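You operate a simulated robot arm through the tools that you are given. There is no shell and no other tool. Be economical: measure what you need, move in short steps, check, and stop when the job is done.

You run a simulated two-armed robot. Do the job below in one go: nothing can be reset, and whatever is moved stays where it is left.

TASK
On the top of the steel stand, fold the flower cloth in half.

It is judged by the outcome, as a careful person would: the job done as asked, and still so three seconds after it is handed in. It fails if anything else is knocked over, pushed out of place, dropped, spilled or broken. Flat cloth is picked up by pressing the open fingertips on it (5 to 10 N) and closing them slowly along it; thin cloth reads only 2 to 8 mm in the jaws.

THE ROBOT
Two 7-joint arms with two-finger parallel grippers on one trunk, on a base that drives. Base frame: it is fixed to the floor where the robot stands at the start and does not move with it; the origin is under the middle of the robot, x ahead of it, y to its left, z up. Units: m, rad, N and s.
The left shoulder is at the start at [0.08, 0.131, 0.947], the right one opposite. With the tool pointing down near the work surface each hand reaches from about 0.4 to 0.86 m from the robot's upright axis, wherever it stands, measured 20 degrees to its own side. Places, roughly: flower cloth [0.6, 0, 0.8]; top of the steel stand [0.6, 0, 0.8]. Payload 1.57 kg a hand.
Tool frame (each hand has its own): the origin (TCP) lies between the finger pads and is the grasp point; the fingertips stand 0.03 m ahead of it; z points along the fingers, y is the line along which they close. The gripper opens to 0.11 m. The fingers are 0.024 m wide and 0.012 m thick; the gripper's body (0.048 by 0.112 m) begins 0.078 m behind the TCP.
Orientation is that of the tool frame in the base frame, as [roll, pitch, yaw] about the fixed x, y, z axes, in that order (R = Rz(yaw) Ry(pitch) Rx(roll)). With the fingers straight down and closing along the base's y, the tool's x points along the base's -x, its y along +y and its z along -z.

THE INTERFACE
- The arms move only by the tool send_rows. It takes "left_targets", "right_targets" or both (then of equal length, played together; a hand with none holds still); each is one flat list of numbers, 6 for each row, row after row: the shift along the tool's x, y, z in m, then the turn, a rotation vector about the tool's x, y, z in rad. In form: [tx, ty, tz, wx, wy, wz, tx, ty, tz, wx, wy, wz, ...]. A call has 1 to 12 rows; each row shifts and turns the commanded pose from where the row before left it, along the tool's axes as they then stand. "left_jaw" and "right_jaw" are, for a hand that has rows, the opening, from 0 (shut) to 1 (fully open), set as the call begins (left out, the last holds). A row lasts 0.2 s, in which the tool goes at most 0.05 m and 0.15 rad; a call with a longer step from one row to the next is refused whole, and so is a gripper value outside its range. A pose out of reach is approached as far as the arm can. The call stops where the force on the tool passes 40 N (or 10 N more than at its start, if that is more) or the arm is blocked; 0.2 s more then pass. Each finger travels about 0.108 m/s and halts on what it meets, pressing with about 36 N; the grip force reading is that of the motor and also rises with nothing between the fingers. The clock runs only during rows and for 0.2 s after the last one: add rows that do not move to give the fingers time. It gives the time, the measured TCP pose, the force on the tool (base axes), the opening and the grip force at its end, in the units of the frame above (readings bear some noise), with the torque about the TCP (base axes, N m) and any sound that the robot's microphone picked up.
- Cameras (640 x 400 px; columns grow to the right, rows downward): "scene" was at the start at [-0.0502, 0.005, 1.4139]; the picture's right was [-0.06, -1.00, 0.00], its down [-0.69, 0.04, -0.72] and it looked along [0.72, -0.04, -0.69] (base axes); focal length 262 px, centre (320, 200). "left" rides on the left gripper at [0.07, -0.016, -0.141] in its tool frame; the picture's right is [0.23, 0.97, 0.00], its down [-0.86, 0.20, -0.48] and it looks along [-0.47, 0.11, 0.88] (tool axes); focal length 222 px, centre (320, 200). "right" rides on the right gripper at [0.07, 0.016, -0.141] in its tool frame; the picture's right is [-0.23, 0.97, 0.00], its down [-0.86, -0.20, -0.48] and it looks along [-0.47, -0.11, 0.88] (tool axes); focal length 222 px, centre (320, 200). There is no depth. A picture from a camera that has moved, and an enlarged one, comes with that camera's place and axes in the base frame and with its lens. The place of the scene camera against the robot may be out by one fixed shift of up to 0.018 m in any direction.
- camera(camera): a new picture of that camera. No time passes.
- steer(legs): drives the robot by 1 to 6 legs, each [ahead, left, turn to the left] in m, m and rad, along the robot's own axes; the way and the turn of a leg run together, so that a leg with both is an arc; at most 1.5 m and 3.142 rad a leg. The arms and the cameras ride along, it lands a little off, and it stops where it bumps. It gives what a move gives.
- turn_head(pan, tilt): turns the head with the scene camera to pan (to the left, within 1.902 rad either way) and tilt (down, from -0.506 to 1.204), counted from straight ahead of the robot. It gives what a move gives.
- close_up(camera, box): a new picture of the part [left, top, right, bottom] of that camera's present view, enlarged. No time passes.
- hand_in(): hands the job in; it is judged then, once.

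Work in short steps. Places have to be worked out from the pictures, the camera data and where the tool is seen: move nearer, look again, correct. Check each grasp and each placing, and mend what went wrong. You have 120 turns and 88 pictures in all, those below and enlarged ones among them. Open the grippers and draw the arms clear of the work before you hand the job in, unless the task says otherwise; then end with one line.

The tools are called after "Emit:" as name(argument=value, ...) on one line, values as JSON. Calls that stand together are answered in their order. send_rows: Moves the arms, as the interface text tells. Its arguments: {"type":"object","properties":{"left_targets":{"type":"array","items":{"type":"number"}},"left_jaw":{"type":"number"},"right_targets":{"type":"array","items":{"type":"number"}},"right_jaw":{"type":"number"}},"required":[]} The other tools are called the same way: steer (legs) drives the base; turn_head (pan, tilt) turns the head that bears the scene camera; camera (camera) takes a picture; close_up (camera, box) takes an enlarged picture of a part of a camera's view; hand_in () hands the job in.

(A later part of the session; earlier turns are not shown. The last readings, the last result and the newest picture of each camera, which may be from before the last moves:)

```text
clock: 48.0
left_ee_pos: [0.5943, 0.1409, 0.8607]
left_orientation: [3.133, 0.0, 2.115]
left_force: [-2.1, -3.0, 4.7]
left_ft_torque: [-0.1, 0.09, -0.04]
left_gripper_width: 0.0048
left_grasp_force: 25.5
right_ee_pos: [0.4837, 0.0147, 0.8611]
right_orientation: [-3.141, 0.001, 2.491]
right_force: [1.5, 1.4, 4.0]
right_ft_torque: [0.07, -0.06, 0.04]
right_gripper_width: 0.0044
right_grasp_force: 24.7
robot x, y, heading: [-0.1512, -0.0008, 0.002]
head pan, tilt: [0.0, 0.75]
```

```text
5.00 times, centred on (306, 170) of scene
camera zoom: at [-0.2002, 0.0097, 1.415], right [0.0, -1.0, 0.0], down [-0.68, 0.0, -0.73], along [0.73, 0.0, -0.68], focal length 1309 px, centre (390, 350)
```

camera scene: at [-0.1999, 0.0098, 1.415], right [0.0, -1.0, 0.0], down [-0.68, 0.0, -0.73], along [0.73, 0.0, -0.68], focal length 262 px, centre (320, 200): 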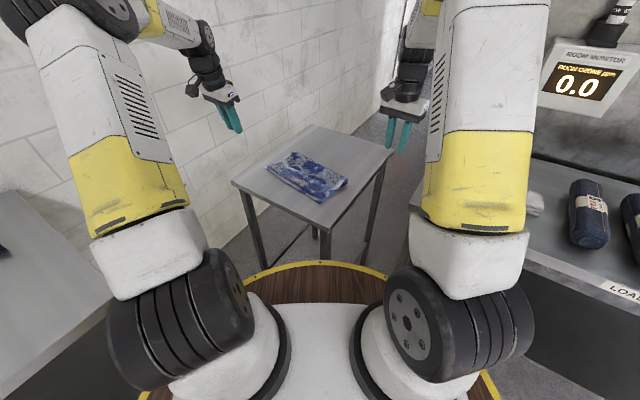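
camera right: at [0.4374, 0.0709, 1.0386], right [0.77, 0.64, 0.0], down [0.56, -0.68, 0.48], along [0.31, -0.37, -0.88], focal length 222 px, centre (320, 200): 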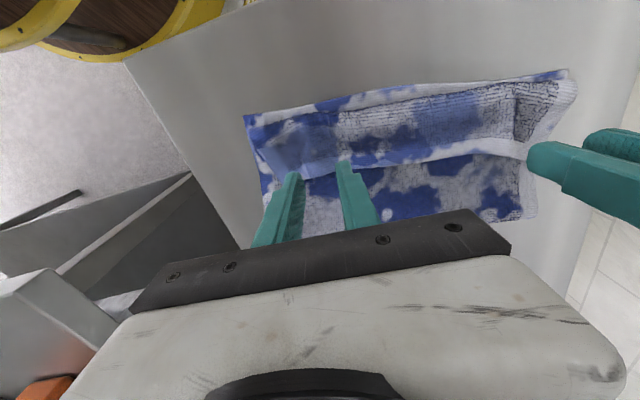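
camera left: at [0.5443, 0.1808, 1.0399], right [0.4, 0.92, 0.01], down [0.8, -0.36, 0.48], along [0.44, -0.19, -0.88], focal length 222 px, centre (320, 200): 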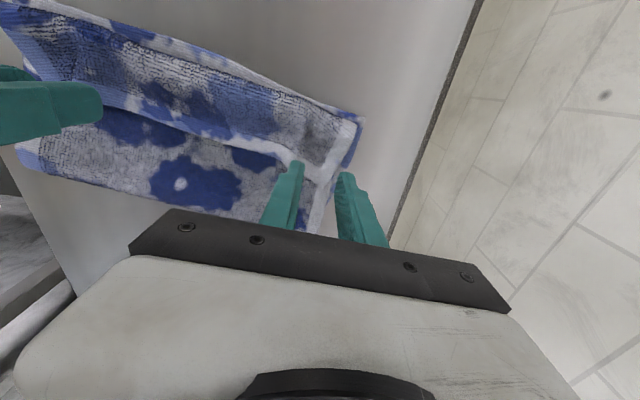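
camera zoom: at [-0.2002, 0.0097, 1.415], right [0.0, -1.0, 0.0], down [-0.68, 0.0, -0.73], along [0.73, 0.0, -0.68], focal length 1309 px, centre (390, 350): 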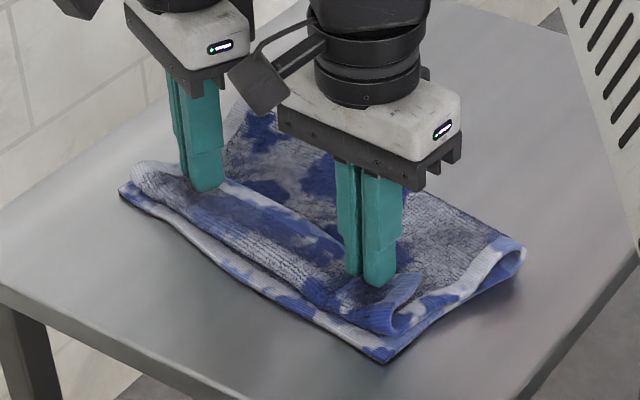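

Both hold about 4.5 mm, a single-layer pinch. I lift 4 cm and check that only the top layer comes.

Emit:
send_rows(left_targets=[0, -0.002, -0.01, 0, 0, 0, 0, -0.002, -0.015, 0, 0, 0, 0, 0, -0.015, 0, 0, 0], right_targets=[0, 0.002, -0.01, 0, 0, 0, 0, 0.002, -0.015, 0, 0, 0, 0, 0, -0.015, 0, 0, 0])

Emit:
close_up(camera="scene", box=[242, 130, 370, 210])

Emit:
camera(camera="right")

```text
clock: 48.8
left_ee_pos: [0.5909, 0.139, 0.9004]
left_orientation: [3.134, -0.003, 2.116]
left_force: [0.3, 0.7, -0.1]
left_ft_torque: [0.0, -0.01, 0.01]
left_gripper_width: 0.0045
left_grasp_force: 25.1
right_ee_pos: [0.4863, 0.0178, 0.9014]
right_orientation: [-3.141, 0.002, 2.49]
right_force: [0.4, 0.9, -0.1]
right_ft_torque: [0.01, 0.0, 0.0]
right_gripper_width: 0.0041
right_grasp_force: 24.6
robot x, y, heading: [-0.1515, -0.0018, 0.009]
head pan, tilt: [0.0, 0.75]
```

```text
5.00 times, centred on (306, 170) of scene
camera zoom: at [-0.1997, 0.0098, 1.415], right [0.0, -1.0, 0.0], down [-0.68, 0.0, -0.73], along [0.73, 0.0, -0.68], focal length 1309 px, centre (390, 350)
```

zoom: 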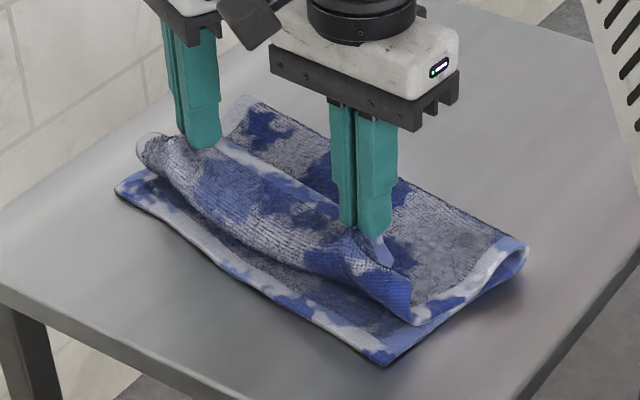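

```text
25 pictures are left
camera right: at [0.4405, 0.0735, 1.0418], right [0.77, 0.64, 0.0], down [0.56, -0.68, 0.48], along [0.3, -0.37, -0.88], focal length 222 px, centre (320, 200)
```

right: 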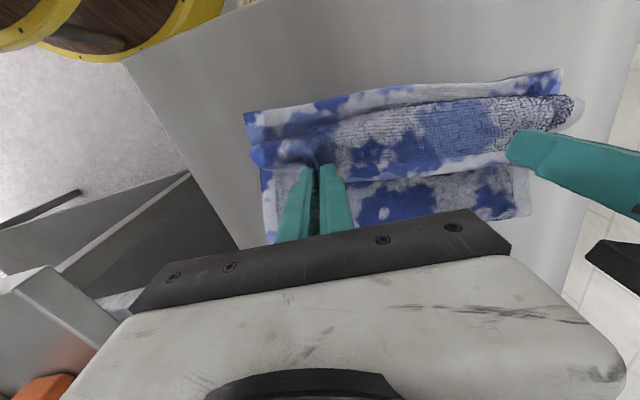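

Only the top layer came up. I raise further, align the left yaw with the edge, and tilt both (left about 1.1, right 0.7) ready to lay the hem out at the near edge.

Emit:
send_rows(left_targets=[0, 0, -0.03, 0, 0, -0.13, 0, 0, -0.03, 0, 0, -0.13, 0, 0, 0, 0, -0.138, 0, 0, 0, 0, 0, -0.138, 0, 0, 0, 0, 0, -0.138, 0, 0, 0, 0, 0, -0.138, 0, 0, 0, 0, 0, -0.138, 0, 0, 0, 0, 0, -0.138, 0, 0, 0, 0, 0, -0.138, 0, 0, 0, 0, 0, -0.138, 0], right_targets=[0, 0, -0.03, 0, 0, 0, 0, 0, -0.03, 0, 0, 0, 0, 0, 0, 0, -0.14, 0, 0, 0, 0, 0, -0.14, 0, 0, 0, 0, 0, -0.14, 0, 0, 0, 0, 0, -0.14, 0, 0, 0, 0, 0, -0.14, 0, 0, 0, 0, 0, 0, 0, 0, 0, 0, 0, 0, 0, 0, 0, 0, 0, 0, 0])

Emit:
camera(camera="right")

```text
clock: 51.0
left_ee_pos: [0.5913, 0.138, 0.9628]
left_orientation: [3.12, 1.106, 2.358]
left_force: [0.7, -0.5, -0.3]
left_ft_torque: [0.0, 0.0, 0.02]
left_gripper_width: 0.0044
left_grasp_force: 25.1
right_ee_pos: [0.4856, 0.0168, 0.9606]
right_orientation: [-3.14, 0.701, 2.492]
right_force: [-0.4, -0.3, 0.6]
right_ft_torque: [0.01, 0.01, 0.03]
right_gripper_width: 0.0043
right_grasp_force: 25.0
robot x, y, heading: [-0.1524, -0.0009, 0.001]
head pan, tilt: [0.0, 0.75]
```

```text
24 pictures are left
camera right: at [0.3803, 0.118, 1.0226], right [0.73, 0.67, 0.15], down [0.15, -0.37, 0.92], along [0.67, -0.65, -0.37], focal length 222 px, centre (320, 200)
```

right: 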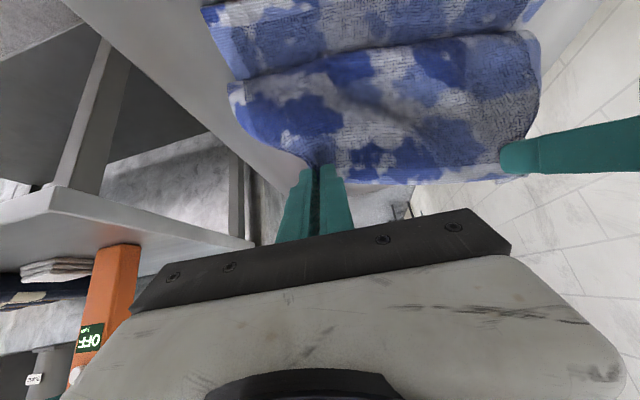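

The top sheet now hangs as one clean layer with the hem up. I lower both hands so the hem comes down along the near edge.

Emit:
send_rows(left_targets=[0.029, 0.002, 0.0027, 0, 0, 0, 0.029, 0.002, 0.0027, 0, 0, 0, 0.029, 0.002, 0.0027, 0, 0, 0, 0.0254, 0.002, 0.0012, 0, 0, 0], right_targets=[0.0243, -0.0025, 0.0122, 0, 0, 0, 0.0243, -0.0025, 0.0122, 0, 0, 0, 0.0243, -0.0025, 0.0122, 0, 0, 0, 0.0217, -0.0025, 0.0092, 0, 0, 0])

Emit:
camera(camera="right")

Emit:
camera(camera="left")

```text
clock: 52.0
left_ee_pos: [0.5657, 0.1715, 0.8564]
left_orientation: [3.128, 1.105, 2.357]
left_force: [-11.5, -12.0, 6.0]
left_ft_torque: [-0.21, 0.04, -0.53]
left_gripper_width: 0.005
left_grasp_force: 25.2
right_ee_pos: [0.4473, 0.0352, 0.865]
right_orientation: [3.138, 0.703, 2.494]
right_force: [11.5, 11.7, 1.0]
right_ft_torque: [0.29, -0.28, 0.37]
right_gripper_width: 0.0041
right_grasp_force: 24.8
robot x, y, heading: [-0.1486, -0.0021, 0.001]
head pan, tilt: [0.0, 0.75]
```

```text
23 pictures are left
camera right: at [0.3416, 0.1355, 0.9275], right [0.72, 0.67, 0.15], down [0.15, -0.37, 0.92], along [0.67, -0.64, -0.37], focal length 222 px, centre (320, 200)
```

right: 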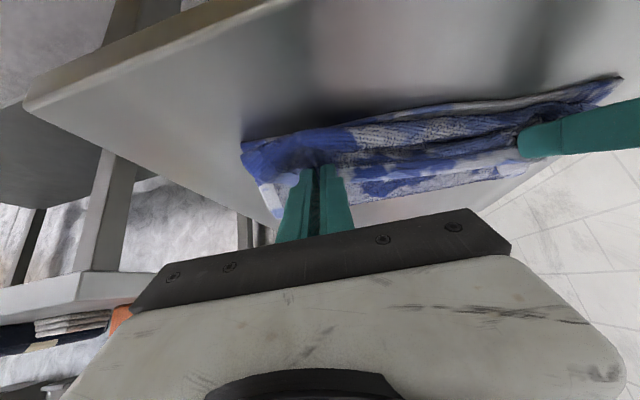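

```text
22 pictures are left
camera left: at [0.4391, 0.2707, 0.8578], right [0.61, 0.77, -0.2], down [0.1, 0.17, 0.98], along [0.79, -0.62, 0.02], focal length 222 px, centre (320, 200)
```

left: 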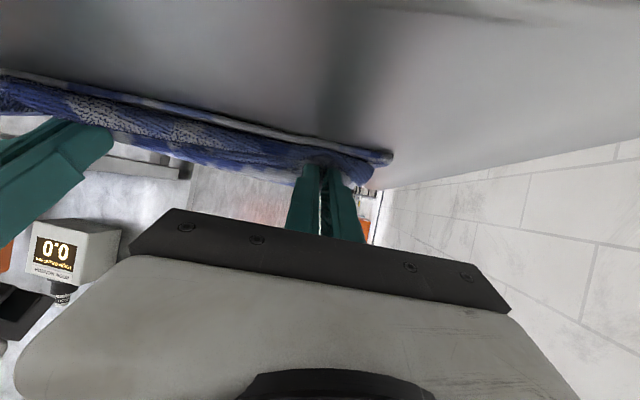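

There's tension between the hands, so I relax 4 mm each inward, tilt the left slightly more, then open.

Emit:
send_rows(left_targets=[0, -0.005, -0.003, 0, -0.13, 0, 0, 0, 0, 0, 0, 0], right_targets=[0, 0.005, 0, 0, 0, 0, 0.002, 0, 0.002, 0, 0, 0])

Emit:
send_rows(left_targets=[0, 0, 0, 0, 0, 0, 0, 0, 0, 0, 0, 0, 0, 0, 0, 0, 0, 0], right_targets=[0, 0, 0, 0, 0, 0, 0, 0, 0, 0, 0, 0, 0, 0, 0, 0, 0, 0], left_jaw=0.25, right_jaw=0.25)

```text
clock: 52.6
left_ee_pos: [0.56, 0.1741, 0.8581]
left_orientation: [3.118, 1.234, 2.355]
left_force: [-7.1, -7.6, 0.9]
left_ft_torque: [-0.04, 0.02, -0.38]
left_gripper_width: 0.0044
left_grasp_force: 25.0
right_ee_pos: [0.4487, 0.0366, 0.8619]
right_orientation: [-3.138, 0.702, 2.493]
right_force: [7.6, 7.1, 2.4]
right_ft_torque: [0.13, -0.17, 0.23]
right_gripper_width: 0.0043
right_grasp_force: 24.7
robot x, y, heading: [-0.1467, -0.0007, 0.008]
head pan, tilt: [0.0, 0.75]
```

```text
clock: 53.4
left_ee_pos: [0.5611, 0.1739, 0.8571]
left_orientation: [3.119, 1.232, 2.357]
left_force: [0.1, 0.2, 1.0]
left_ft_torque: [-0.01, 0.01, -0.02]
left_gripper_width: 0.0272
left_grasp_force: 0.1
right_ee_pos: [0.4489, 0.0371, 0.862]
right_orientation: [-3.137, 0.701, 2.493]
right_force: [-0.9, -0.3, 1.0]
right_ft_torque: [-0.03, 0.01, -0.02]
right_gripper_width: 0.0271
right_grasp_force: 0.1
robot x, y, heading: [-0.1501, -0.0003, -0.001]
head pan, tilt: [0.0, 0.75]
```

Released. I withdraw backward along the fingers, go up, and straighten the tools.

Emit:
send_rows(left_targets=[0, 0, -0.02, 0, 0, 0, 0, 0, -0.02, 0, 0, 0, -0.0424, 0, -0.0149, 0, 0, 0, -0.0424, 0, -0.0149, 0, 0, 0, -0.0424, 0, -0.0149, 0, 0, 0, 0, 0, 0, 0, 0.145, 0, 0, 0, 0, 0, 0.145, 0, 0, 0, 0, 0, 0.145, 0, 0, 0, 0, 0, 0.145, 0, 0, 0, 0, 0, 0.145, 0, 0, 0, 0, 0, 0.145, 0, 0, 0, 0, 0, 0.145, 0], right_targets=[0, 0, -0.02, 0, 0, 0, 0, 0, -0.02, 0, 0, 0, -0.029, 0, -0.0344, 0, 0, 0, -0.029, 0, -0.0344, 0, 0, 0, -0.029, 0, -0.0344, 0, 0, 0, 0, 0, 0, 0, 0.14, 0, 0, 0, 0, 0, 0.14, 0, 0, 0, 0, 0, 0.14, 0, 0, 0, 0, 0, 0.14, 0, 0, 0, 0, 0, 0.14, 0, 0, 0, 0, 0, 0, 0, 0, 0, 0, 0, 0, 0])

Emit:
send_rows(left_targets=[0.02, 0.03, 0, 0, 0.1, 0, 0.02, 0.03, 0, 0, 0.1, 0, 0.02, 0.03, 0, 0, 0, 0, 0, 0, 0, 0, 0, 0, 0, 0, 0, 0, 0, 0], right_targets=[-0.028, -0.038, 0, 0, 0, 0, -0.028, -0.038, 0, 0, 0, 0, -0.028, -0.038, 0, 0, 0, 0, -0.028, -0.038, 0, 0, 0, 0, -0.028, -0.038, 0, 0, 0, 0])

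Emit:
close_up(camera="scene", box=[250, 140, 362, 210])

```text
clock: 56.0
left_ee_pos: [0.5322, 0.1981, 1.006]
left_orientation: [3.135, 0.216, 2.376]
left_force: [0.2, 0.3, 0.1]
left_ft_torque: [-0.03, -0.02, -0.01]
left_gripper_width: 0.0276
left_grasp_force: 0.0
right_ee_pos: [0.4274, 0.0562, 1.0276]
right_orientation: [-3.14, 0.004, 2.493]
right_force: [0.3, 1.0, -0.3]
right_ft_torque: [-0.03, -0.03, 0.0]
right_gripper_width: 0.0276
right_grasp_force: 0.1
robot x, y, heading: [-0.149, -0.0009, 0.003]
head pan, tilt: [0.0, 0.75]
```

```text
clock: 57.2
left_ee_pos: [0.5518, 0.305, 1.0011]
left_orientation: [3.135, 0.02, 2.376]
left_force: [-0.3, -0.3, -0.1]
left_ft_torque: [-0.03, 0.02, 0.0]
left_gripper_width: 0.0276
left_grasp_force: 0.0
right_ee_pos: [0.4235, -0.1817, 1.0288]
right_orientation: [-3.14, 0.003, 2.493]
right_force: [-0.4, 0.1, -0.8]
right_ft_torque: [-0.02, -0.02, 0.0]
right_gripper_width: 0.0274
right_grasp_force: 0.1
robot x, y, heading: [-0.1489, -0.0004, 0.001]
head pan, tilt: [0.0, 0.75]
```

```text
5.71 times, centred on (306, 175) of scene
camera zoom: at [-0.2, 0.0102, 1.415], right [0.0, -1.0, 0.0], down [-0.68, 0.0, -0.73], along [0.73, 0.0, -0.68], focal length 1496 px, centre (400, 343)
```

zoom: 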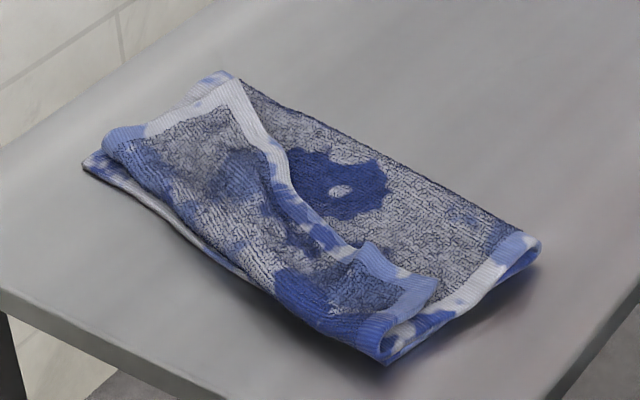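

The flap fell back again because slack in the sheet buckled toward me. Next time I'll carry the hem well past the near edge so the sheet stays taut and lies flat, then adjust. I move to re-grip the two hem corners, near (0.64,0.12) left and (0.46,0.02) right.

Emit:
send_rows(left_targets=[-0.0318, -0.0126, 0.0193, 0, 0, 0, -0.0318, -0.0126, 0.0193, 0, 0, 0, -0.0318, -0.0126, 0.0193, 0, 0, 0, -0.0318, -0.0126, 0.0193, 0, 0, 0, -0.0318, -0.0126, 0.0193, 0, 0, 0, -0.0318, -0.0126, 0.0193, 0, 0, 0, 0, 0, 0, 0, 0, 0.1225, 0, 0, 0, 0, 0, 0.1225, 0, 0, 0, 0, 0, 0.1225, 0, 0, 0, 0, 0, 0.1225], right_targets=[0.0148, 0.0302, 0.024, 0, 0, 0, 0.0148, 0.0302, 0.024, 0, 0, 0, 0.0148, 0.0302, 0.024, 0, 0, 0, 0.0148, 0.0302, 0.024, 0, 0, 0, 0.0148, 0.0302, 0.024, 0, 0, 0, 0.0148, 0.0302, 0.024, 0, 0, 0, 0, 0, 0, 0, 0, 0, 0, 0, 0, 0, 0, 0, 0, 0, 0, 0, 0, 0, 0, 0, 0, 0, 0, 0])

Emit:
close_up(camera="right", box=[230, 100, 422, 220])

Emit:
close_up(camera="left", box=[220, 90, 412, 210])

```text
clock: 59.4
left_ee_pos: [0.6396, 0.1169, 0.8855]
left_orientation: [3.126, 0.013, 1.883]
left_force: [0.6, 0.4, -0.9]
left_ft_torque: [-0.04, 0.01, 0.02]
left_gripper_width: 0.0275
left_grasp_force: 0.0
right_ee_pos: [0.4625, 0.015, 0.8826]
right_orientation: [-3.138, 0.002, 2.491]
right_force: [0.4, 0.1, -0.5]
right_ft_torque: [0.03, 0.02, -0.02]
right_gripper_width: 0.0276
right_grasp_force: 0.1
robot x, y, heading: [-0.1519, 0.0012, -0.001]
head pan, tilt: [0.0, 0.75]
```

```text
3.33 times, centred on (326, 160) of right
camera zoom: at [0.416, 0.0712, 1.0236], right [0.77, 0.64, 0.0], down [0.56, -0.68, 0.48], along [0.3, -0.37, -0.88], focal length 740 px, centre (300, 333)
```

zoom: 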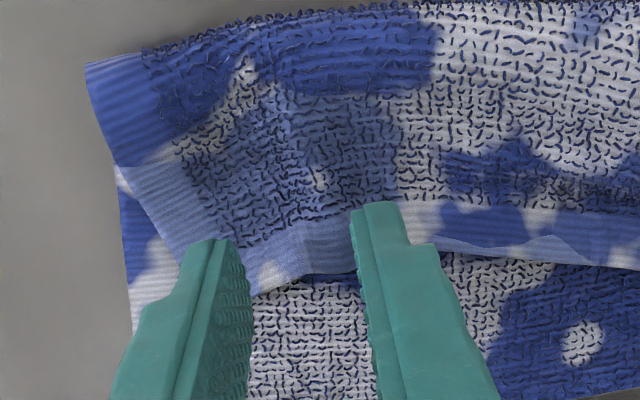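

```text
3.33 times, centred on (316, 150) of left
camera zoom: at [0.5992, 0.18, 1.0256], right [0.86, 0.52, 0.01], down [0.44, -0.75, 0.49], along [0.26, -0.42, -0.87], focal length 740 px, centre (333, 367)
```

zoom: 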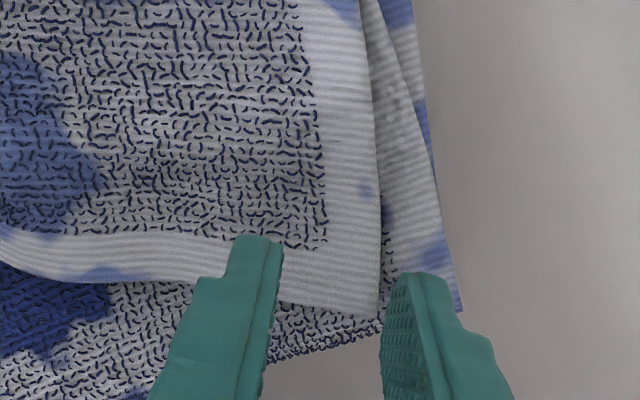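

The right hand is in place; the left shifts 23 mm inward along the hem. Then I lower both to just above contact.

Emit:
send_rows(left_targets=[-0.001, -0.0235, 0, 0, 0, 0, 0, 0, 0.01, 0, 0, 0, 0, 0, 0.011, 0, 0, 0, 0, 0, 0, 0, 0, 0], right_targets=[-0.003, 0, 0, 0, 0, 0, 0, 0, 0.009, 0, 0, 0, 0, 0, 0.009, 0, 0, 0, 0, 0, 0, 0, 0, 0])

Emit:
send_rows(left_targets=[0, 0, 0.002, 0, 0, 0, 0, 0, 0, 0, 0, 0], right_targets=[0, 0, 0.002, 0, 0, 0, 0, 0, 0, 0, 0, 0])

```text
clock: 60.4
left_ee_pos: [0.6174, 0.1102, 0.8653]
left_orientation: [3.124, 0.012, 1.886]
left_force: [-0.2, -0.6, 0.2]
left_ft_torque: [0.02, 0.01, -0.04]
left_gripper_width: 0.0273
left_grasp_force: 0.1
right_ee_pos: [0.4649, 0.0132, 0.8649]
right_orientation: [-3.14, 0.002, 2.49]
right_force: [1.3, -0.9, 1.0]
right_ft_torque: [0.02, -0.01, -0.04]
right_gripper_width: 0.0276
right_grasp_force: 0.1
robot x, y, heading: [-0.1504, 0.0016, 0.006]
head pan, tilt: [0.0, 0.75]
```

```text
clock: 61.0
left_ee_pos: [0.6182, 0.1088, 0.8626]
left_orientation: [3.125, 0.012, 1.885]
left_force: [1.6, -0.7, 1.6]
left_ft_torque: [-0.04, 0.02, 0.03]
left_gripper_width: 0.0274
left_grasp_force: 0.2
right_ee_pos: [0.4658, 0.0144, 0.8648]
right_orientation: [-3.14, 0.003, 2.49]
right_force: [0.0, -0.5, 0.7]
right_ft_torque: [0.01, -0.01, 0.01]
right_gripper_width: 0.0273
right_grasp_force: 0.1
robot x, y, heading: [-0.1526, 0.0012, 0.002]
head pan, tilt: [0.0, 0.75]
```

The left is just touching; I add 1 mm left and 2.5 mm right.

Emit:
send_rows(left_targets=[0, 0, 0.0012, 0, 0, 0, 0, 0, 0, 0, 0, 0], right_targets=[0, 0, 0.0025, 0, 0, 0, 0, 0, 0, 0, 0, 0])

```text
clock: 61.6
left_ee_pos: [0.6184, 0.1085, 0.8613]
left_orientation: [3.125, 0.012, 1.885]
left_force: [0.7, 0.0, 2.8]
left_ft_torque: [0.0, -0.04, 0.01]
left_gripper_width: 0.0273
left_grasp_force: 0.0
right_ee_pos: [0.4656, 0.0151, 0.8623]
right_orientation: [-3.14, 0.0, 2.49]
right_force: [0.2, -0.3, 2.6]
right_ft_torque: [-0.01, 0.02, 0.02]
right_gripper_width: 0.0273
right_grasp_force: 0.1
robot x, y, heading: [-0.1524, -0.0006, 0.0]
head pan, tilt: [0.0, 0.75]
```

Both are at about 3 N. I press slightly more and close slowly.

Emit:
send_rows(left_targets=[0, 0, 0.0007, 0, 0, 0, 0, 0, 0, 0, 0, 0], right_targets=[0, 0, 0.0007, 0, 0, 0, 0, 0, 0, 0, 0, 0], left_jaw=0.18, right_jaw=0.18)

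Emit:
send_rows(left_targets=[0, 0, 0, 0, 0, 0, 0, 0, 0, 0, 0, 0], right_targets=[0, 0, 0, 0, 0, 0, 0, 0, 0, 0, 0, 0], left_jaw=0.11, right_jaw=0.11)

Emit:
send_rows(left_targets=[0, 0, 0, 0, 0, 0, 0, 0, 0, 0, 0, 0, 0, 0, 0, 0, 0, 0], right_targets=[0, 0, 0, 0, 0, 0, 0, 0, 0, 0, 0, 0, 0, 0, 0, 0, 0, 0], left_jaw=0, right_jaw=0)

```text
clock: 62.2
left_ee_pos: [0.6179, 0.1088, 0.8595]
left_orientation: [3.127, 0.01, 1.885]
left_force: [-1.6, 0.4, 4.2]
left_ft_torque: [0.01, 0.04, -0.02]
left_gripper_width: 0.0205
left_grasp_force: 0.3
right_ee_pos: [0.4651, 0.0147, 0.8612]
right_orientation: [-3.14, 0.001, 2.492]
right_force: [0.1, 0.3, 2.9]
right_ft_torque: [0.05, 0.05, 0.03]
right_gripper_width: 0.0203
right_grasp_force: 0.5
robot x, y, heading: [-0.1505, 0.0017, 0.004]
head pan, tilt: [0.0, 0.75]
```

```text
clock: 62.8
left_ee_pos: [0.6182, 0.1086, 0.8609]
left_orientation: [3.126, 0.011, 1.885]
left_force: [0.3, -0.7, 5.7]
left_ft_torque: [0.01, 0.03, 0.01]
left_gripper_width: 0.0131
left_grasp_force: 0.7
right_ee_pos: [0.4646, 0.0146, 0.8596]
right_orientation: [-3.141, 0.0, 2.491]
right_force: [0.3, 0.4, 3.6]
right_ft_torque: [0.0, -0.02, -0.03]
right_gripper_width: 0.0124
right_grasp_force: 0.3
robot x, y, heading: [-0.1494, -0.0027, -0.002]
head pan, tilt: [0.0, 0.75]
```

```text
clock: 63.6
left_ee_pos: [0.6174, 0.1079, 0.8609]
left_orientation: [3.127, 0.014, 1.886]
left_force: [-3.6, -2.2, 9.2]
left_ft_torque: [-0.03, 0.17, 0.02]
left_gripper_width: 0.0042
left_grasp_force: 25.2
right_ee_pos: [0.4656, 0.0143, 0.8607]
right_orientation: [-3.141, 0.002, 2.49]
right_force: [5.0, 3.5, 4.5]
right_ft_torque: [0.11, -0.1, -0.04]
right_gripper_width: 0.0044
right_grasp_force: 25.9
robot x, y, heading: [-0.151, -0.0001, -0.0]
head pan, tilt: [0.0, 0.75]
```

Both grips hold. I lift 10 cm, bring the left hand's yaw and position back in line with the right, and tilt both forward.

Emit:
send_rows(left_targets=[0, 0, -0.02, 0, 0, -0.1225, 0, 0, -0.025, 0, 0, -0.1225, 0, 0, -0.03, 0, 0, -0.1225, 0, 0, -0.025, 0, 0, -0.1225, 0.0446, 0, 0, 0, 0, 0, 0, 0, 0, 0, -0.14, 0, 0, 0, 0, 0, -0.14, 0, 0, 0, 0, 0, -0.14, 0, 0, 0, 0, 0, -0.14, 0, 0, 0, 0, 0, -0.14, 0, 0, 0, 0, 0, -0.14, 0], right_targets=[0, 0, -0.02, 0, 0, 0, 0, 0, -0.025, 0, 0, 0, 0, 0, -0.03, 0, 0, 0, 0, 0, -0.025, 0, 0, 0, 0, 0, 0, 0, 0, 0, 0, 0, 0, 0, -0.14, 0, 0, 0, 0, 0, -0.14, 0, 0, 0, 0, 0, -0.14, 0, 0, 0, 0, 0, -0.14, 0, 0, 0, 0, 0, -0.14, 0, 0, 0, 0, 0, 0, 0])

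Emit:
camera(camera="right")

```text
clock: 66.0
left_ee_pos: [0.5836, 0.1378, 0.9612]
left_orientation: [3.127, 0.859, 2.365]
left_force: [-0.4, -0.5, 0.1]
left_ft_torque: [0.04, 0.02, -0.02]
left_gripper_width: 0.0033
left_grasp_force: 24.2
right_ee_pos: [0.4661, 0.0145, 0.961]
right_orientation: [-3.14, 0.702, 2.492]
right_force: [-1.4, -0.2, 0.7]
right_ft_torque: [0.03, -0.01, 0.03]
right_gripper_width: 0.0043
right_grasp_force: 24.8
robot x, y, heading: [-0.1546, 0.0026, 0.002]
head pan, tilt: [0.0, 0.75]
```

```text
18 pictures are left
camera right: at [0.361, 0.1158, 1.0229], right [0.73, 0.67, 0.15], down [0.15, -0.37, 0.92], along [0.67, -0.65, -0.37], focal length 222 px, centre (320, 200)
```

right: 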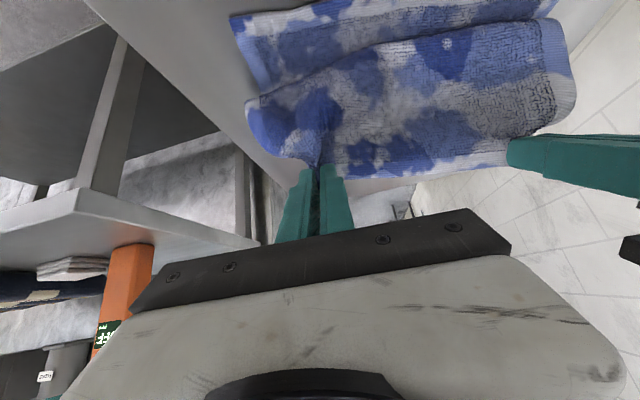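

The sheet again hangs as a single layer. This time I move both hands back past the near edge first and then lower, so the sheet stays taut from fold to hem.

Emit:
send_rows(left_targets=[0.0381, 0.011, -0.0213, 0, 0, 0, 0.0381, 0.011, -0.0213, 0, 0, 0, 0.0299, 0, 0.0258, 0, 0, 0, 0.0299, 0, 0.0258, 0, 0, 0], right_targets=[0.0372, 0.008, -0.0118, 0, 0, 0, 0.0372, 0.008, -0.0118, 0, 0, 0, 0.0249, 0, 0.0294, 0, 0, 0, 0.0249, 0, 0.0294, 0, 0, 0])

Emit:
camera(camera="right")

```text
clock: 67.0
left_ee_pos: [0.5401, 0.2126, 0.8541]
left_orientation: [3.13, 0.86, 2.363]
left_force: [-6.8, -7.8, 6.3]
left_ft_torque: [-0.19, 0.11, -0.29]
left_gripper_width: 0.0036
left_grasp_force: 24.7
right_ee_pos: [0.4192, 0.0713, 0.8547]
right_orientation: [3.136, 0.703, 2.489]
right_force: [6.0, 8.3, 17.2]
right_ft_torque: [0.15, -0.27, 0.23]
right_gripper_width: 0.0045
right_grasp_force: 24.9
robot x, y, heading: [-0.149, 0.0009, 0.002]
head pan, tilt: [0.0, 0.75]
```

```text
17 pictures are left
camera right: at [0.3136, 0.1724, 0.9172], right [0.73, 0.67, 0.15], down [0.15, -0.37, 0.92], along [0.67, -0.64, -0.37], focal length 222 px, centre (320, 200)
```

right: 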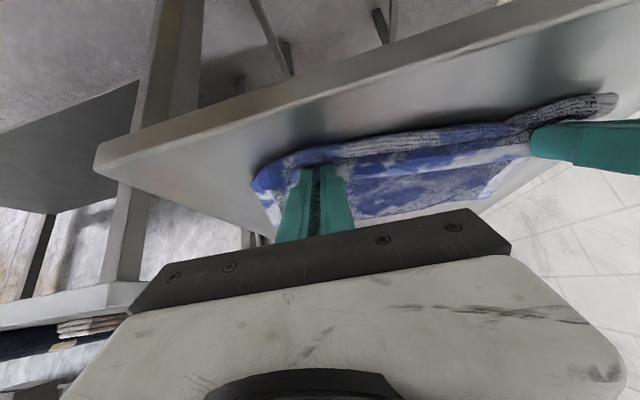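

There is still a small roll on the near side of the fingers. I rise a few millimetres and pull 2 cm further back to tighten the sheet, then release.

Emit:
send_rows(left_targets=[0.0005, -0.004, -0.0128, 0, 0, 0, 0.0065, 0, -0.0076, 0, 0, 0, 0, 0, 0, 0, 0, 0], right_targets=[0.0025, 0.004, -0.0126, 0, 0, 0, 0.0076, 0, -0.0065, 0, 0, 0, 0, 0, 0, 0, 0, 0])

Emit:
send_rows(left_targets=[0, 0, 0, 0, 0, 0, 0, 0, 0, 0, 0, 0, 0, 0, 0, 0, 0, 0], right_targets=[0, 0, 0, 0, 0, 0, 0, 0, 0, 0, 0, 0, 0, 0, 0, 0, 0, 0], left_jaw=0.25, right_jaw=0.25)

Emit:
send_rows(left_targets=[0, 0, -0.02, 0, 0, 0, 0, 0, -0.02, 0, 0, 0, -0.0341, 0, -0.0294, 0, 0, 0, -0.0341, 0, -0.0294, 0, 0, 0, -0.0341, 0, -0.0294, 0, 0, 0, 0, 0, 0, 0, 0.143, 0, 0, 0, 0, 0, 0.143, 0, 0, 0, 0, 0, 0.143, 0, 0, 0, 0, 0, 0.143, 0, 0, 0, 0, 0, 0.143, 0, 0, 0, 0, 0, 0.143, 0, 0.02, 0.03, 0, 0, 0, 0], right_targets=[0, 0, -0.02, 0, 0, 0, 0, 0, -0.02, 0, 0, 0, -0.029, 0, -0.0344, 0, 0, 0, -0.029, 0, -0.0344, 0, 0, 0, -0.029, 0, -0.0344, 0, 0, 0, 0, 0, 0, 0, 0.14, 0, 0, 0, 0, 0, 0.14, 0, 0, 0, 0, 0, 0.14, 0, 0, 0, 0, 0, 0.14, 0, 0, 0, 0, 0, 0.14, 0, -0.028, -0.038, 0, 0, 0, 0, -0.028, -0.038, 0, 0, 0, 0])

Emit:
send_rows(left_targets=[0.02, 0.03, 0, 0, 0, 0, 0, 0, 0, 0, 0, 0, 0, 0, 0, 0, 0, 0, 0, 0, 0, 0, 0, 0], right_targets=[-0.028, -0.038, 0, 0, 0, 0, -0.028, -0.038, 0, 0, 0, 0, -0.028, -0.038, 0, 0, 0, 0, -0.028, -0.038, 0, 0, 0, 0])

Emit:
close_up(camera="scene", box=[250, 140, 362, 210])

```text
clock: 67.8
left_ee_pos: [0.5236, 0.2238, 0.8592]
left_orientation: [3.13, 0.858, 2.369]
left_force: [-4.1, -4.6, 0.0]
left_ft_torque: [-0.07, 0.08, -0.17]
left_gripper_width: 0.0036
left_grasp_force: 24.0
right_ee_pos: [0.4039, 0.0855, 0.8613]
right_orientation: [-3.138, 0.7, 2.495]
right_force: [4.6, 3.7, 1.0]
right_ft_torque: [0.09, -0.1, 0.15]
right_gripper_width: 0.0046
right_grasp_force: 25.3
robot x, y, heading: [-0.1493, 0.0006, 0.003]
head pan, tilt: [0.0, 0.75]
```

```text
clock: 68.6
left_ee_pos: [0.5243, 0.2241, 0.8602]
left_orientation: [3.131, 0.859, 2.367]
left_force: [-0.3, 0.0, -0.2]
left_ft_torque: [0.01, -0.02, 0.01]
left_gripper_width: 0.0273
left_grasp_force: 0.0
right_ee_pos: [0.4043, 0.0849, 0.8615]
right_orientation: [-3.14, 0.702, 2.492]
right_force: [-0.3, -0.2, -0.3]
right_ft_torque: [-0.02, -0.01, 0.01]
right_gripper_width: 0.0274
right_grasp_force: 0.1
robot x, y, heading: [-0.1457, -0.0024, -0.0]
head pan, tilt: [0.0, 0.75]
```

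```text
clock: 71.2
left_ee_pos: [0.5061, 0.2788, 1.0201]
left_orientation: [3.135, -0.001, 2.376]
left_force: [0.0, -0.1, -0.7]
left_ft_torque: [-0.01, -0.01, -0.03]
left_gripper_width: 0.0277
left_grasp_force: 0.0
right_ee_pos: [0.3797, 0.0067, 1.0245]
right_orientation: [-3.142, 0.002, 2.493]
right_force: [0.2, -0.2, -0.4]
right_ft_torque: [0.01, -0.01, 0.02]
right_gripper_width: 0.0274
right_grasp_force: 0.1
robot x, y, heading: [-0.1511, 0.0021, 0.001]
head pan, tilt: [0.0, 0.75]
```

```text
clock: 72.2
left_ee_pos: [0.5126, 0.3166, 1.0186]
left_orientation: [3.135, 0.0, 2.375]
left_force: [1.0, 0.0, 0.2]
left_ft_torque: [-0.02, 0.0, 0.0]
left_gripper_width: 0.0277
left_grasp_force: 0.0
right_ee_pos: [0.3779, -0.1819, 1.0279]
right_orientation: [-3.141, 0.001, 2.493]
right_force: [1.2, -0.1, -0.3]
right_ft_torque: [-0.02, -0.01, -0.02]
right_gripper_width: 0.0276
right_grasp_force: 0.0
robot x, y, heading: [-0.1493, -0.0002, 0.003]
head pan, tilt: [0.0, 0.75]
```

```text
5.71 times, centred on (306, 175) of scene
camera zoom: at [-0.1999, 0.0102, 1.415], right [0.0, -1.0, 0.0], down [-0.68, 0.0, -0.73], along [0.73, 0.0, -0.68], focal length 1496 px, centre (400, 343)
```

zoom: 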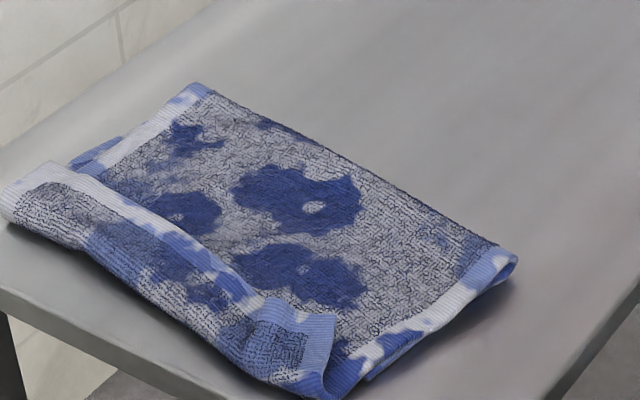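

The sheet now lies flat, but a 4 cm hem is still turned back because the pinched strip can't rotate far enough. Better idea: grip the hem with the fingers tilted the other way (pointing toward me), carry it on an arc around the right fold line, and end tilted away, so it turns much further. I move to the hem corners with that tilt.

Emit:
send_rows(left_targets=[-0.0277, -0.0143, 0.0322, 0, 0, 0, -0.0277, -0.0143, 0.0322, 0, 0, 0, -0.0277, -0.0143, 0.0322, 0, 0, 0, -0.0277, -0.0143, 0.0322, 0, 0, 0, 0, 0, 0, 0, 0, -0.15, 0, 0, 0, 0, 0, 0, 0, 0, 0, 0, 0, 0, 0, 0, 0, 0, 0.125, 0, 0, 0, 0, 0, 0.125, 0, 0, 0, 0, 0, 0.125, 0, 0, 0, 0, 0, 0.125, 0], right_targets=[0.0147, 0.0344, 0.0197, 0, 0, 0, 0.0147, 0.0344, 0.0197, 0, 0, 0, 0.0147, 0.0344, 0.0197, 0, 0, 0, 0.0147, 0.0344, 0.0197, 0, 0, 0, 0.0147, 0.0344, 0.0197, 0, 0, 0, 0.0147, 0.0344, 0.0197, 0, 0, 0, 0.0147, 0.0344, 0.0197, 0, 0.125, 0, 0, 0, 0, 0, 0.125, 0, 0, 0, 0, 0, 0.125, 0, 0, 0, 0, 0, 0.125, 0])

Emit:
close_up(camera="right", box=[230, 60, 422, 180])

Emit:
close_up(camera="left", box=[220, 60, 412, 180])

```text
refused: give rows for one hand, or as many for the one as for the other
```

```text
3.33 times, centred on (326, 120) of right
camera zoom: at [0.3327, -0.1251, 1.1687], right [0.77, 0.64, 0.0], down [0.56, -0.68, 0.48], along [0.31, -0.37, -0.88], focal length 740 px, centre (300, 467)
```

zoom: 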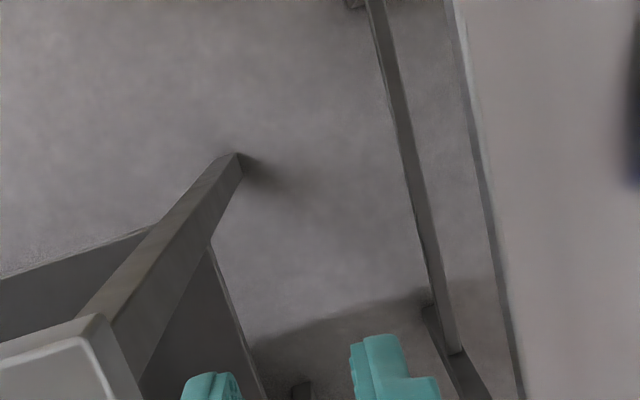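

```text
3.33 times, centred on (316, 120) of left
camera zoom: at [0.4496, 0.3525, 1.16], right [0.51, 0.86, 0.01], down [0.75, -0.45, 0.48], along [0.42, -0.24, -0.88], focal length 740 px, centre (333, 467)
```

zoom: 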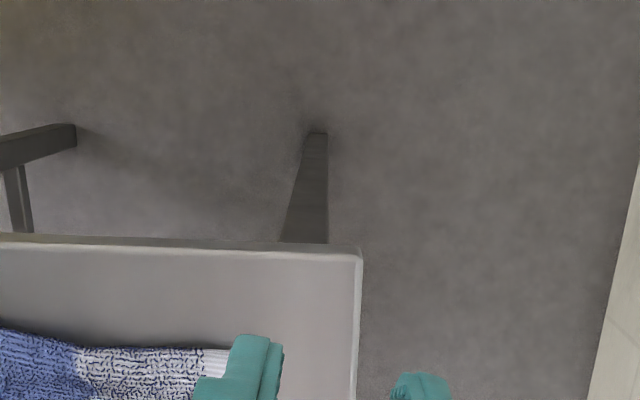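

That was refused over a row-count mismatch; I resend it with 10 rows each. No picture until the move is done.

Emit:
send_rows(left_targets=[-0.0277, -0.0143, 0.0322, 0, 0, 0, -0.0277, -0.0143, 0.0322, 0, 0, 0, -0.0277, -0.0143, 0.0322, 0, 0, 0, -0.0277, -0.0143, 0.0322, 0, 0, 0, 0, 0, 0, 0, 0, -0.145, 0, 0, 0, 0, 0, 0, 0, 0, 0, 0, 0.125, 0, 0, 0, 0, 0, 0.125, 0, 0, 0, 0, 0, 0.125, 0, 0, 0, 0, 0, 0.125, 0], right_targets=[0.0147, 0.0344, 0.0197, 0, 0, 0, 0.0147, 0.0344, 0.0197, 0, 0, 0, 0.0147, 0.0344, 0.0197, 0, 0, 0, 0.0147, 0.0344, 0.0197, 0, 0, 0, 0.0147, 0.0344, 0.0197, 0, 0, 0, 0.0147, 0.0344, 0.0197, 0, 0, 0, 0.0147, 0.0344, 0.0197, 0, 0.125, 0, 0, 0, 0, 0, 0.125, 0, 0, 0, 0, 0, 0.125, 0, 0, 0, 0, 0, 0.125, 0])

```text
clock: 74.4
left_ee_pos: [0.5533, 0.1994, 0.8915]
left_orientation: [3.133, -0.499, 2.525]
left_force: [-0.8, 0.8, 0.3]
left_ft_torque: [-0.03, -0.05, 0.03]
left_gripper_width: 0.0276
left_grasp_force: 0.0
right_ee_pos: [0.4431, 0.0735, 0.89]
right_orientation: [-3.14, -0.498, 2.493]
right_force: [0.2, -0.3, 0.9]
right_ft_torque: [-0.05, -0.08, 0.0]
right_gripper_width: 0.0277
right_grasp_force: 0.1
robot x, y, heading: [-0.1517, -0.0017, 0.002]
head pan, tilt: [0.0, 0.75]
```

Poses reached. I look at both hem corners under the hands.

Emit:
close_up(camera="right", box=[224, 110, 416, 230])

Emit:
close_up(camera="left", box=[224, 110, 416, 230])

```text
3.33 times, centred on (320, 170) of right
camera zoom: at [0.4581, 0.0836, 1.0462], right [0.75, 0.66, -0.11], down [0.66, -0.75, 0.01], along [-0.08, -0.08, -0.99], focal length 740 px, centre (320, 300)
```

zoom: 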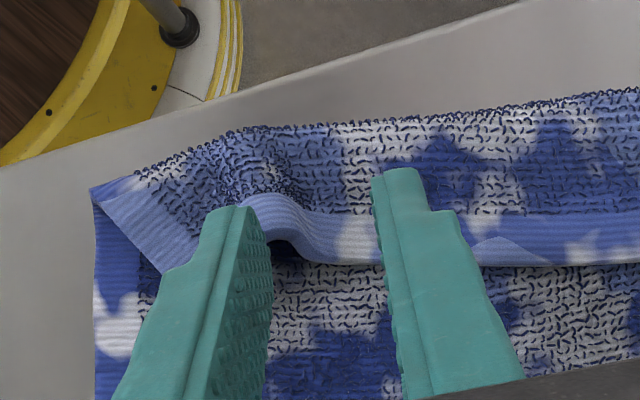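

```text
3.33 times, centred on (320, 170) of left
camera zoom: at [0.5482, 0.1811, 1.0491], right [0.4, 0.91, 0.12], down [0.91, -0.41, 0.01], along [0.06, 0.1, -0.99], focal length 740 px, centre (320, 300)
```

zoom: 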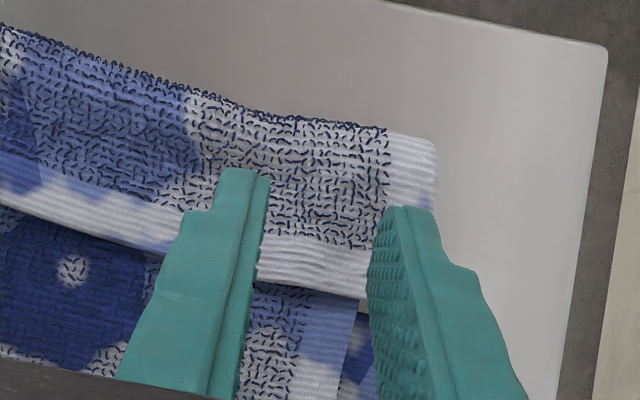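

Both need small shifts: left 12 mm inward and 6 mm in from the hem, right 12 mm outward and 11 mm in. I apply them and lower 15 mm.

Emit:
send_rows(left_targets=[0.0053, -0.012, 0.0029, 0, 0, 0, -0.0072, 0, 0.0132, 0, 0, 0, 0, 0, 0, 0, 0, 0], right_targets=[0.0097, -0.012, 0.0053, 0, 0, 0, -0.0072, 0, 0.0132, 0, 0, 0, 0, 0, 0, 0, 0, 0])

Emit:
send_rows(left_targets=[-0.0024, 0, 0.0044, 0, 0, 0, 0, 0, 0, 0, 0, 0], right_targets=[-0.0024, 0, 0.0044, 0, 0, 0, 0, 0, 0, 0, 0, 0])

Emit:
send_rows(left_targets=[-0.0012, 0, 0.0022, 0, 0, 0, 0, 0, 0, 0, 0, 0], right_targets=[-0.0012, 0, 0.0022, 0, 0, 0, 0, 0, 0, 0, 0, 0])

```text
clock: 75.2
left_ee_pos: [0.5431, 0.1909, 0.8774]
left_orientation: [3.135, -0.499, 2.523]
left_force: [-1.5, 0.6, -1.2]
left_ft_torque: [-0.02, 0.02, -0.01]
left_gripper_width: 0.0276
left_grasp_force: 0.0
right_ee_pos: [0.4268, 0.0703, 0.8737]
right_orientation: [-3.14, -0.496, 2.49]
right_force: [-1.0, 0.0, -0.3]
right_ft_torque: [0.03, 0.02, 0.01]
right_gripper_width: 0.0274
right_grasp_force: 0.0
robot x, y, heading: [-0.1538, -0.0018, 0.0]
head pan, tilt: [0.0, 0.75]
```

```text
clock: 75.8
left_ee_pos: [0.5429, 0.1917, 0.871]
left_orientation: [3.134, -0.5, 2.523]
left_force: [-0.2, 0.1, -0.6]
left_ft_torque: [-0.01, 0.0, -0.02]
left_gripper_width: 0.0275
left_grasp_force: 0.0
right_ee_pos: [0.4276, 0.0693, 0.8693]
right_orientation: [-3.139, -0.498, 2.492]
right_force: [0.3, -0.7, -0.4]
right_ft_torque: [0.02, 0.0, -0.01]
right_gripper_width: 0.0275
right_grasp_force: 0.2
robot x, y, heading: [-0.1521, -0.0, 0.004]
head pan, tilt: [0.0, 0.75]
```

```text
clock: 76.4
left_ee_pos: [0.5436, 0.1909, 0.8689]
left_orientation: [3.133, -0.497, 2.523]
left_force: [-0.5, -0.4, -0.8]
left_ft_torque: [0.0, 0.0, -0.04]
left_gripper_width: 0.0276
left_grasp_force: 0.1
right_ee_pos: [0.4283, 0.0705, 0.8661]
right_orientation: [-3.141, -0.499, 2.49]
right_force: [-0.1, -0.1, 0.6]
right_ft_torque: [0.01, -0.01, -0.01]
right_gripper_width: 0.0278
right_grasp_force: 0.0
robot x, y, heading: [-0.1509, -0.0003, -0.002]
head pan, tilt: [0.0, 0.75]
```

Still free; a bit lower on both.

Emit:
send_rows(left_targets=[-0.0019, 0, 0.0035, 0, 0, 0, 0, 0, 0, 0, 0, 0], right_targets=[-0.001, 0, 0.0018, 0, 0, 0, 0, 0, 0, 0, 0, 0])

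Emit:
send_rows(left_targets=[-0.0008, 0, 0.0014, 0, 0, 0, 0, 0, 0, 0, 0, 0], right_targets=[-0.0008, 0, 0.0014, 0, 0, 0, 0, 0, 0, 0, 0, 0])

```text
clock: 77.0
left_ee_pos: [0.5423, 0.1912, 0.8648]
left_orientation: [3.133, -0.497, 2.524]
left_force: [0.7, 0.2, 0.8]
left_ft_torque: [-0.01, -0.03, 0.03]
left_gripper_width: 0.0276
left_grasp_force: 0.1
right_ee_pos: [0.4272, 0.0689, 0.8649]
right_orientation: [-3.14, -0.497, 2.492]
right_force: [0.5, -0.1, 0.7]
right_ft_torque: [0.04, -0.01, 0.01]
right_gripper_width: 0.0276
right_grasp_force: 0.1
robot x, y, heading: [-0.148, -0.0011, 0.003]
head pan, tilt: [0.0, 0.75]
```

```text
clock: 77.6
left_ee_pos: [0.5423, 0.1905, 0.8629]
left_orientation: [3.133, -0.497, 2.524]
left_force: [0.0, -0.5, 0.5]
left_ft_torque: [0.02, 0.01, 0.01]
left_gripper_width: 0.0272
left_grasp_force: 0.0
right_ee_pos: [0.4271, 0.0694, 0.8632]
right_orientation: [-3.139, -0.497, 2.49]
right_force: [-1.1, 0.2, 0.3]
right_ft_torque: [0.01, 0.03, 0.0]
right_gripper_width: 0.0274
right_grasp_force: 0.1
robot x, y, heading: [-0.1497, -0.0002, -0.0]
head pan, tilt: [0.0, 0.75]
```

Only two layers lie under the hem here, so contact comes lower. I continue in 2 mm steps.

Emit:
send_rows(left_targets=[-0.001, 0, 0.0018, 0, 0, 0, 0, 0, 0, 0, 0, 0], right_targets=[-0.001, 0, 0.0018, 0, 0, 0, 0, 0, 0, 0, 0, 0])

Emit:
send_rows(left_targets=[-0.0007, 0, 0.0013, 0, 0, 0, 0, 0, 0, 0, 0, 0], right_targets=[-0.0007, 0, 0.0013, 0, 0, 0, 0, 0, 0, 0, 0, 0])

```text
clock: 78.2
left_ee_pos: [0.5427, 0.1911, 0.8622]
left_orientation: [3.134, -0.498, 2.524]
left_force: [-0.1, -0.4, 1.1]
left_ft_torque: [0.01, -0.07, 0.0]
left_gripper_width: 0.0272
left_grasp_force: 0.0
right_ee_pos: [0.4269, 0.0698, 0.8611]
right_orientation: [-3.139, -0.496, 2.488]
right_force: [0.6, 0.3, 0.5]
right_ft_torque: [0.02, 0.02, 0.03]
right_gripper_width: 0.0273
right_grasp_force: 0.0
robot x, y, heading: [-0.1526, 0.0001, 0.002]
head pan, tilt: [0.0, 0.75]
```

```text
clock: 78.8
left_ee_pos: [0.5431, 0.1902, 0.8593]
left_orientation: [3.133, -0.499, 2.525]
left_force: [-0.6, 0.4, 1.9]
left_ft_torque: [0.02, 0.01, -0.03]
left_gripper_width: 0.0277
left_grasp_force: 0.1
right_ee_pos: [0.4268, 0.0687, 0.8596]
right_orientation: [-3.14, -0.499, 2.491]
right_force: [0.5, -0.5, 1.2]
right_ft_torque: [-0.03, -0.01, 0.0]
right_gripper_width: 0.0273
right_grasp_force: 0.1
robot x, y, heading: [-0.1537, -0.0015, 0.005]
head pan, tilt: [0.0, 0.75]
```

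Contact is starting at 1–2 N. I press about 1.5 mm more and check.

Emit:
send_rows(left_targets=[-0.0006, 0, 0.0012, 0, 0, 0, 0, 0, 0, 0, 0, 0], right_targets=[-0.0009, 0, 0.0016, 0, 0, 0, 0, 0, 0, 0, 0, 0])

```text
clock: 79.4
left_ee_pos: [0.5433, 0.19, 0.8592]
left_orientation: [3.133, -0.501, 2.524]
left_force: [-0.8, -0.6, 2.1]
left_ft_torque: [0.01, 0.04, -0.02]
left_gripper_width: 0.0275
left_grasp_force: 0.0
right_ee_pos: [0.4275, 0.07, 0.8572]
right_orientation: [-3.139, -0.498, 2.489]
right_force: [-0.5, -1.1, 5.2]
right_ft_torque: [-0.02, 0.02, 0.03]
right_gripper_width: 0.0276
right_grasp_force: 0.0
robot x, y, heading: [-0.152, -0.0024, -0.003]
head pan, tilt: [0.0, 0.75]
```

The right is at 5 N. The left gets 1 mm more, and I close both in steps.

Emit:
send_rows(left_targets=[-0.0007, 0, 0.0013, 0, 0, 0, 0, 0, 0, 0, 0, 0], right_targets=[0, 0, 0, 0, 0, 0, 0, 0, 0, 0, 0, 0], left_jaw=0.18, right_jaw=0.18)

Emit:
send_rows(left_targets=[0, 0, 0, 0, 0, 0, 0, 0, 0, 0, 0, 0], right_targets=[0, 0, 0, 0, 0, 0, 0, 0, 0, 0, 0, 0], left_jaw=0.1, right_jaw=0.1)

Emit:
send_rows(left_targets=[0, 0, 0, 0, 0, 0, 0, 0, 0, 0, 0, 0, 0, 0, 0, 0, 0, 0], right_targets=[0, 0, 0, 0, 0, 0, 0, 0, 0, 0, 0, 0, 0, 0, 0, 0, 0, 0], left_jaw=0, right_jaw=0)

```text
clock: 80.0
left_ee_pos: [0.5427, 0.191, 0.8583]
left_orientation: [3.131, -0.498, 2.526]
left_force: [0.4, -0.6, 3.5]
left_ft_torque: [0.0, 0.02, -0.01]
left_gripper_width: 0.0204
left_grasp_force: 0.5
right_ee_pos: [0.4276, 0.0703, 0.8581]
right_orientation: [-3.14, -0.497, 2.492]
right_force: [0.4, -0.3, 6.0]
right_ft_torque: [0.05, -0.03, 0.01]
right_gripper_width: 0.0192
right_grasp_force: 0.0
robot x, y, heading: [-0.1507, 0.0008, 0.001]
head pan, tilt: [0.0, 0.75]
```

```text
clock: 80.6
left_ee_pos: [0.5431, 0.1905, 0.8585]
left_orientation: [3.136, -0.499, 2.524]
left_force: [-1.4, -2.0, 3.9]
left_ft_torque: [-0.01, 0.06, -0.02]
left_gripper_width: 0.0115
left_grasp_force: 0.8
right_ee_pos: [0.4284, 0.0706, 0.8578]
right_orientation: [-3.139, -0.497, 2.491]
right_force: [1.7, 1.1, 5.9]
right_ft_torque: [0.11, -0.02, 0.01]
right_gripper_width: 0.0115
right_grasp_force: 3.8
robot x, y, heading: [-0.151, -0.0003, 0.007]
head pan, tilt: [0.0, 0.75]
```

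```text
clock: 81.4
left_ee_pos: [0.5425, 0.1903, 0.8571]
left_orientation: [3.135, -0.5, 2.522]
left_force: [-7.3, -7.3, 3.6]
left_ft_torque: [-0.27, 0.23, 0.03]
left_gripper_width: 0.0035
left_grasp_force: 24.3
right_ee_pos: [0.4285, 0.0705, 0.8584]
right_orientation: [3.142, -0.498, 2.491]
right_force: [5.6, 6.7, 5.2]
right_ft_torque: [0.26, -0.19, -0.02]
right_gripper_width: 0.0072
right_grasp_force: 26.7
robot x, y, heading: [-0.1527, -0.0001, -0.002]
head pan, tilt: [0.0, 0.75]
```

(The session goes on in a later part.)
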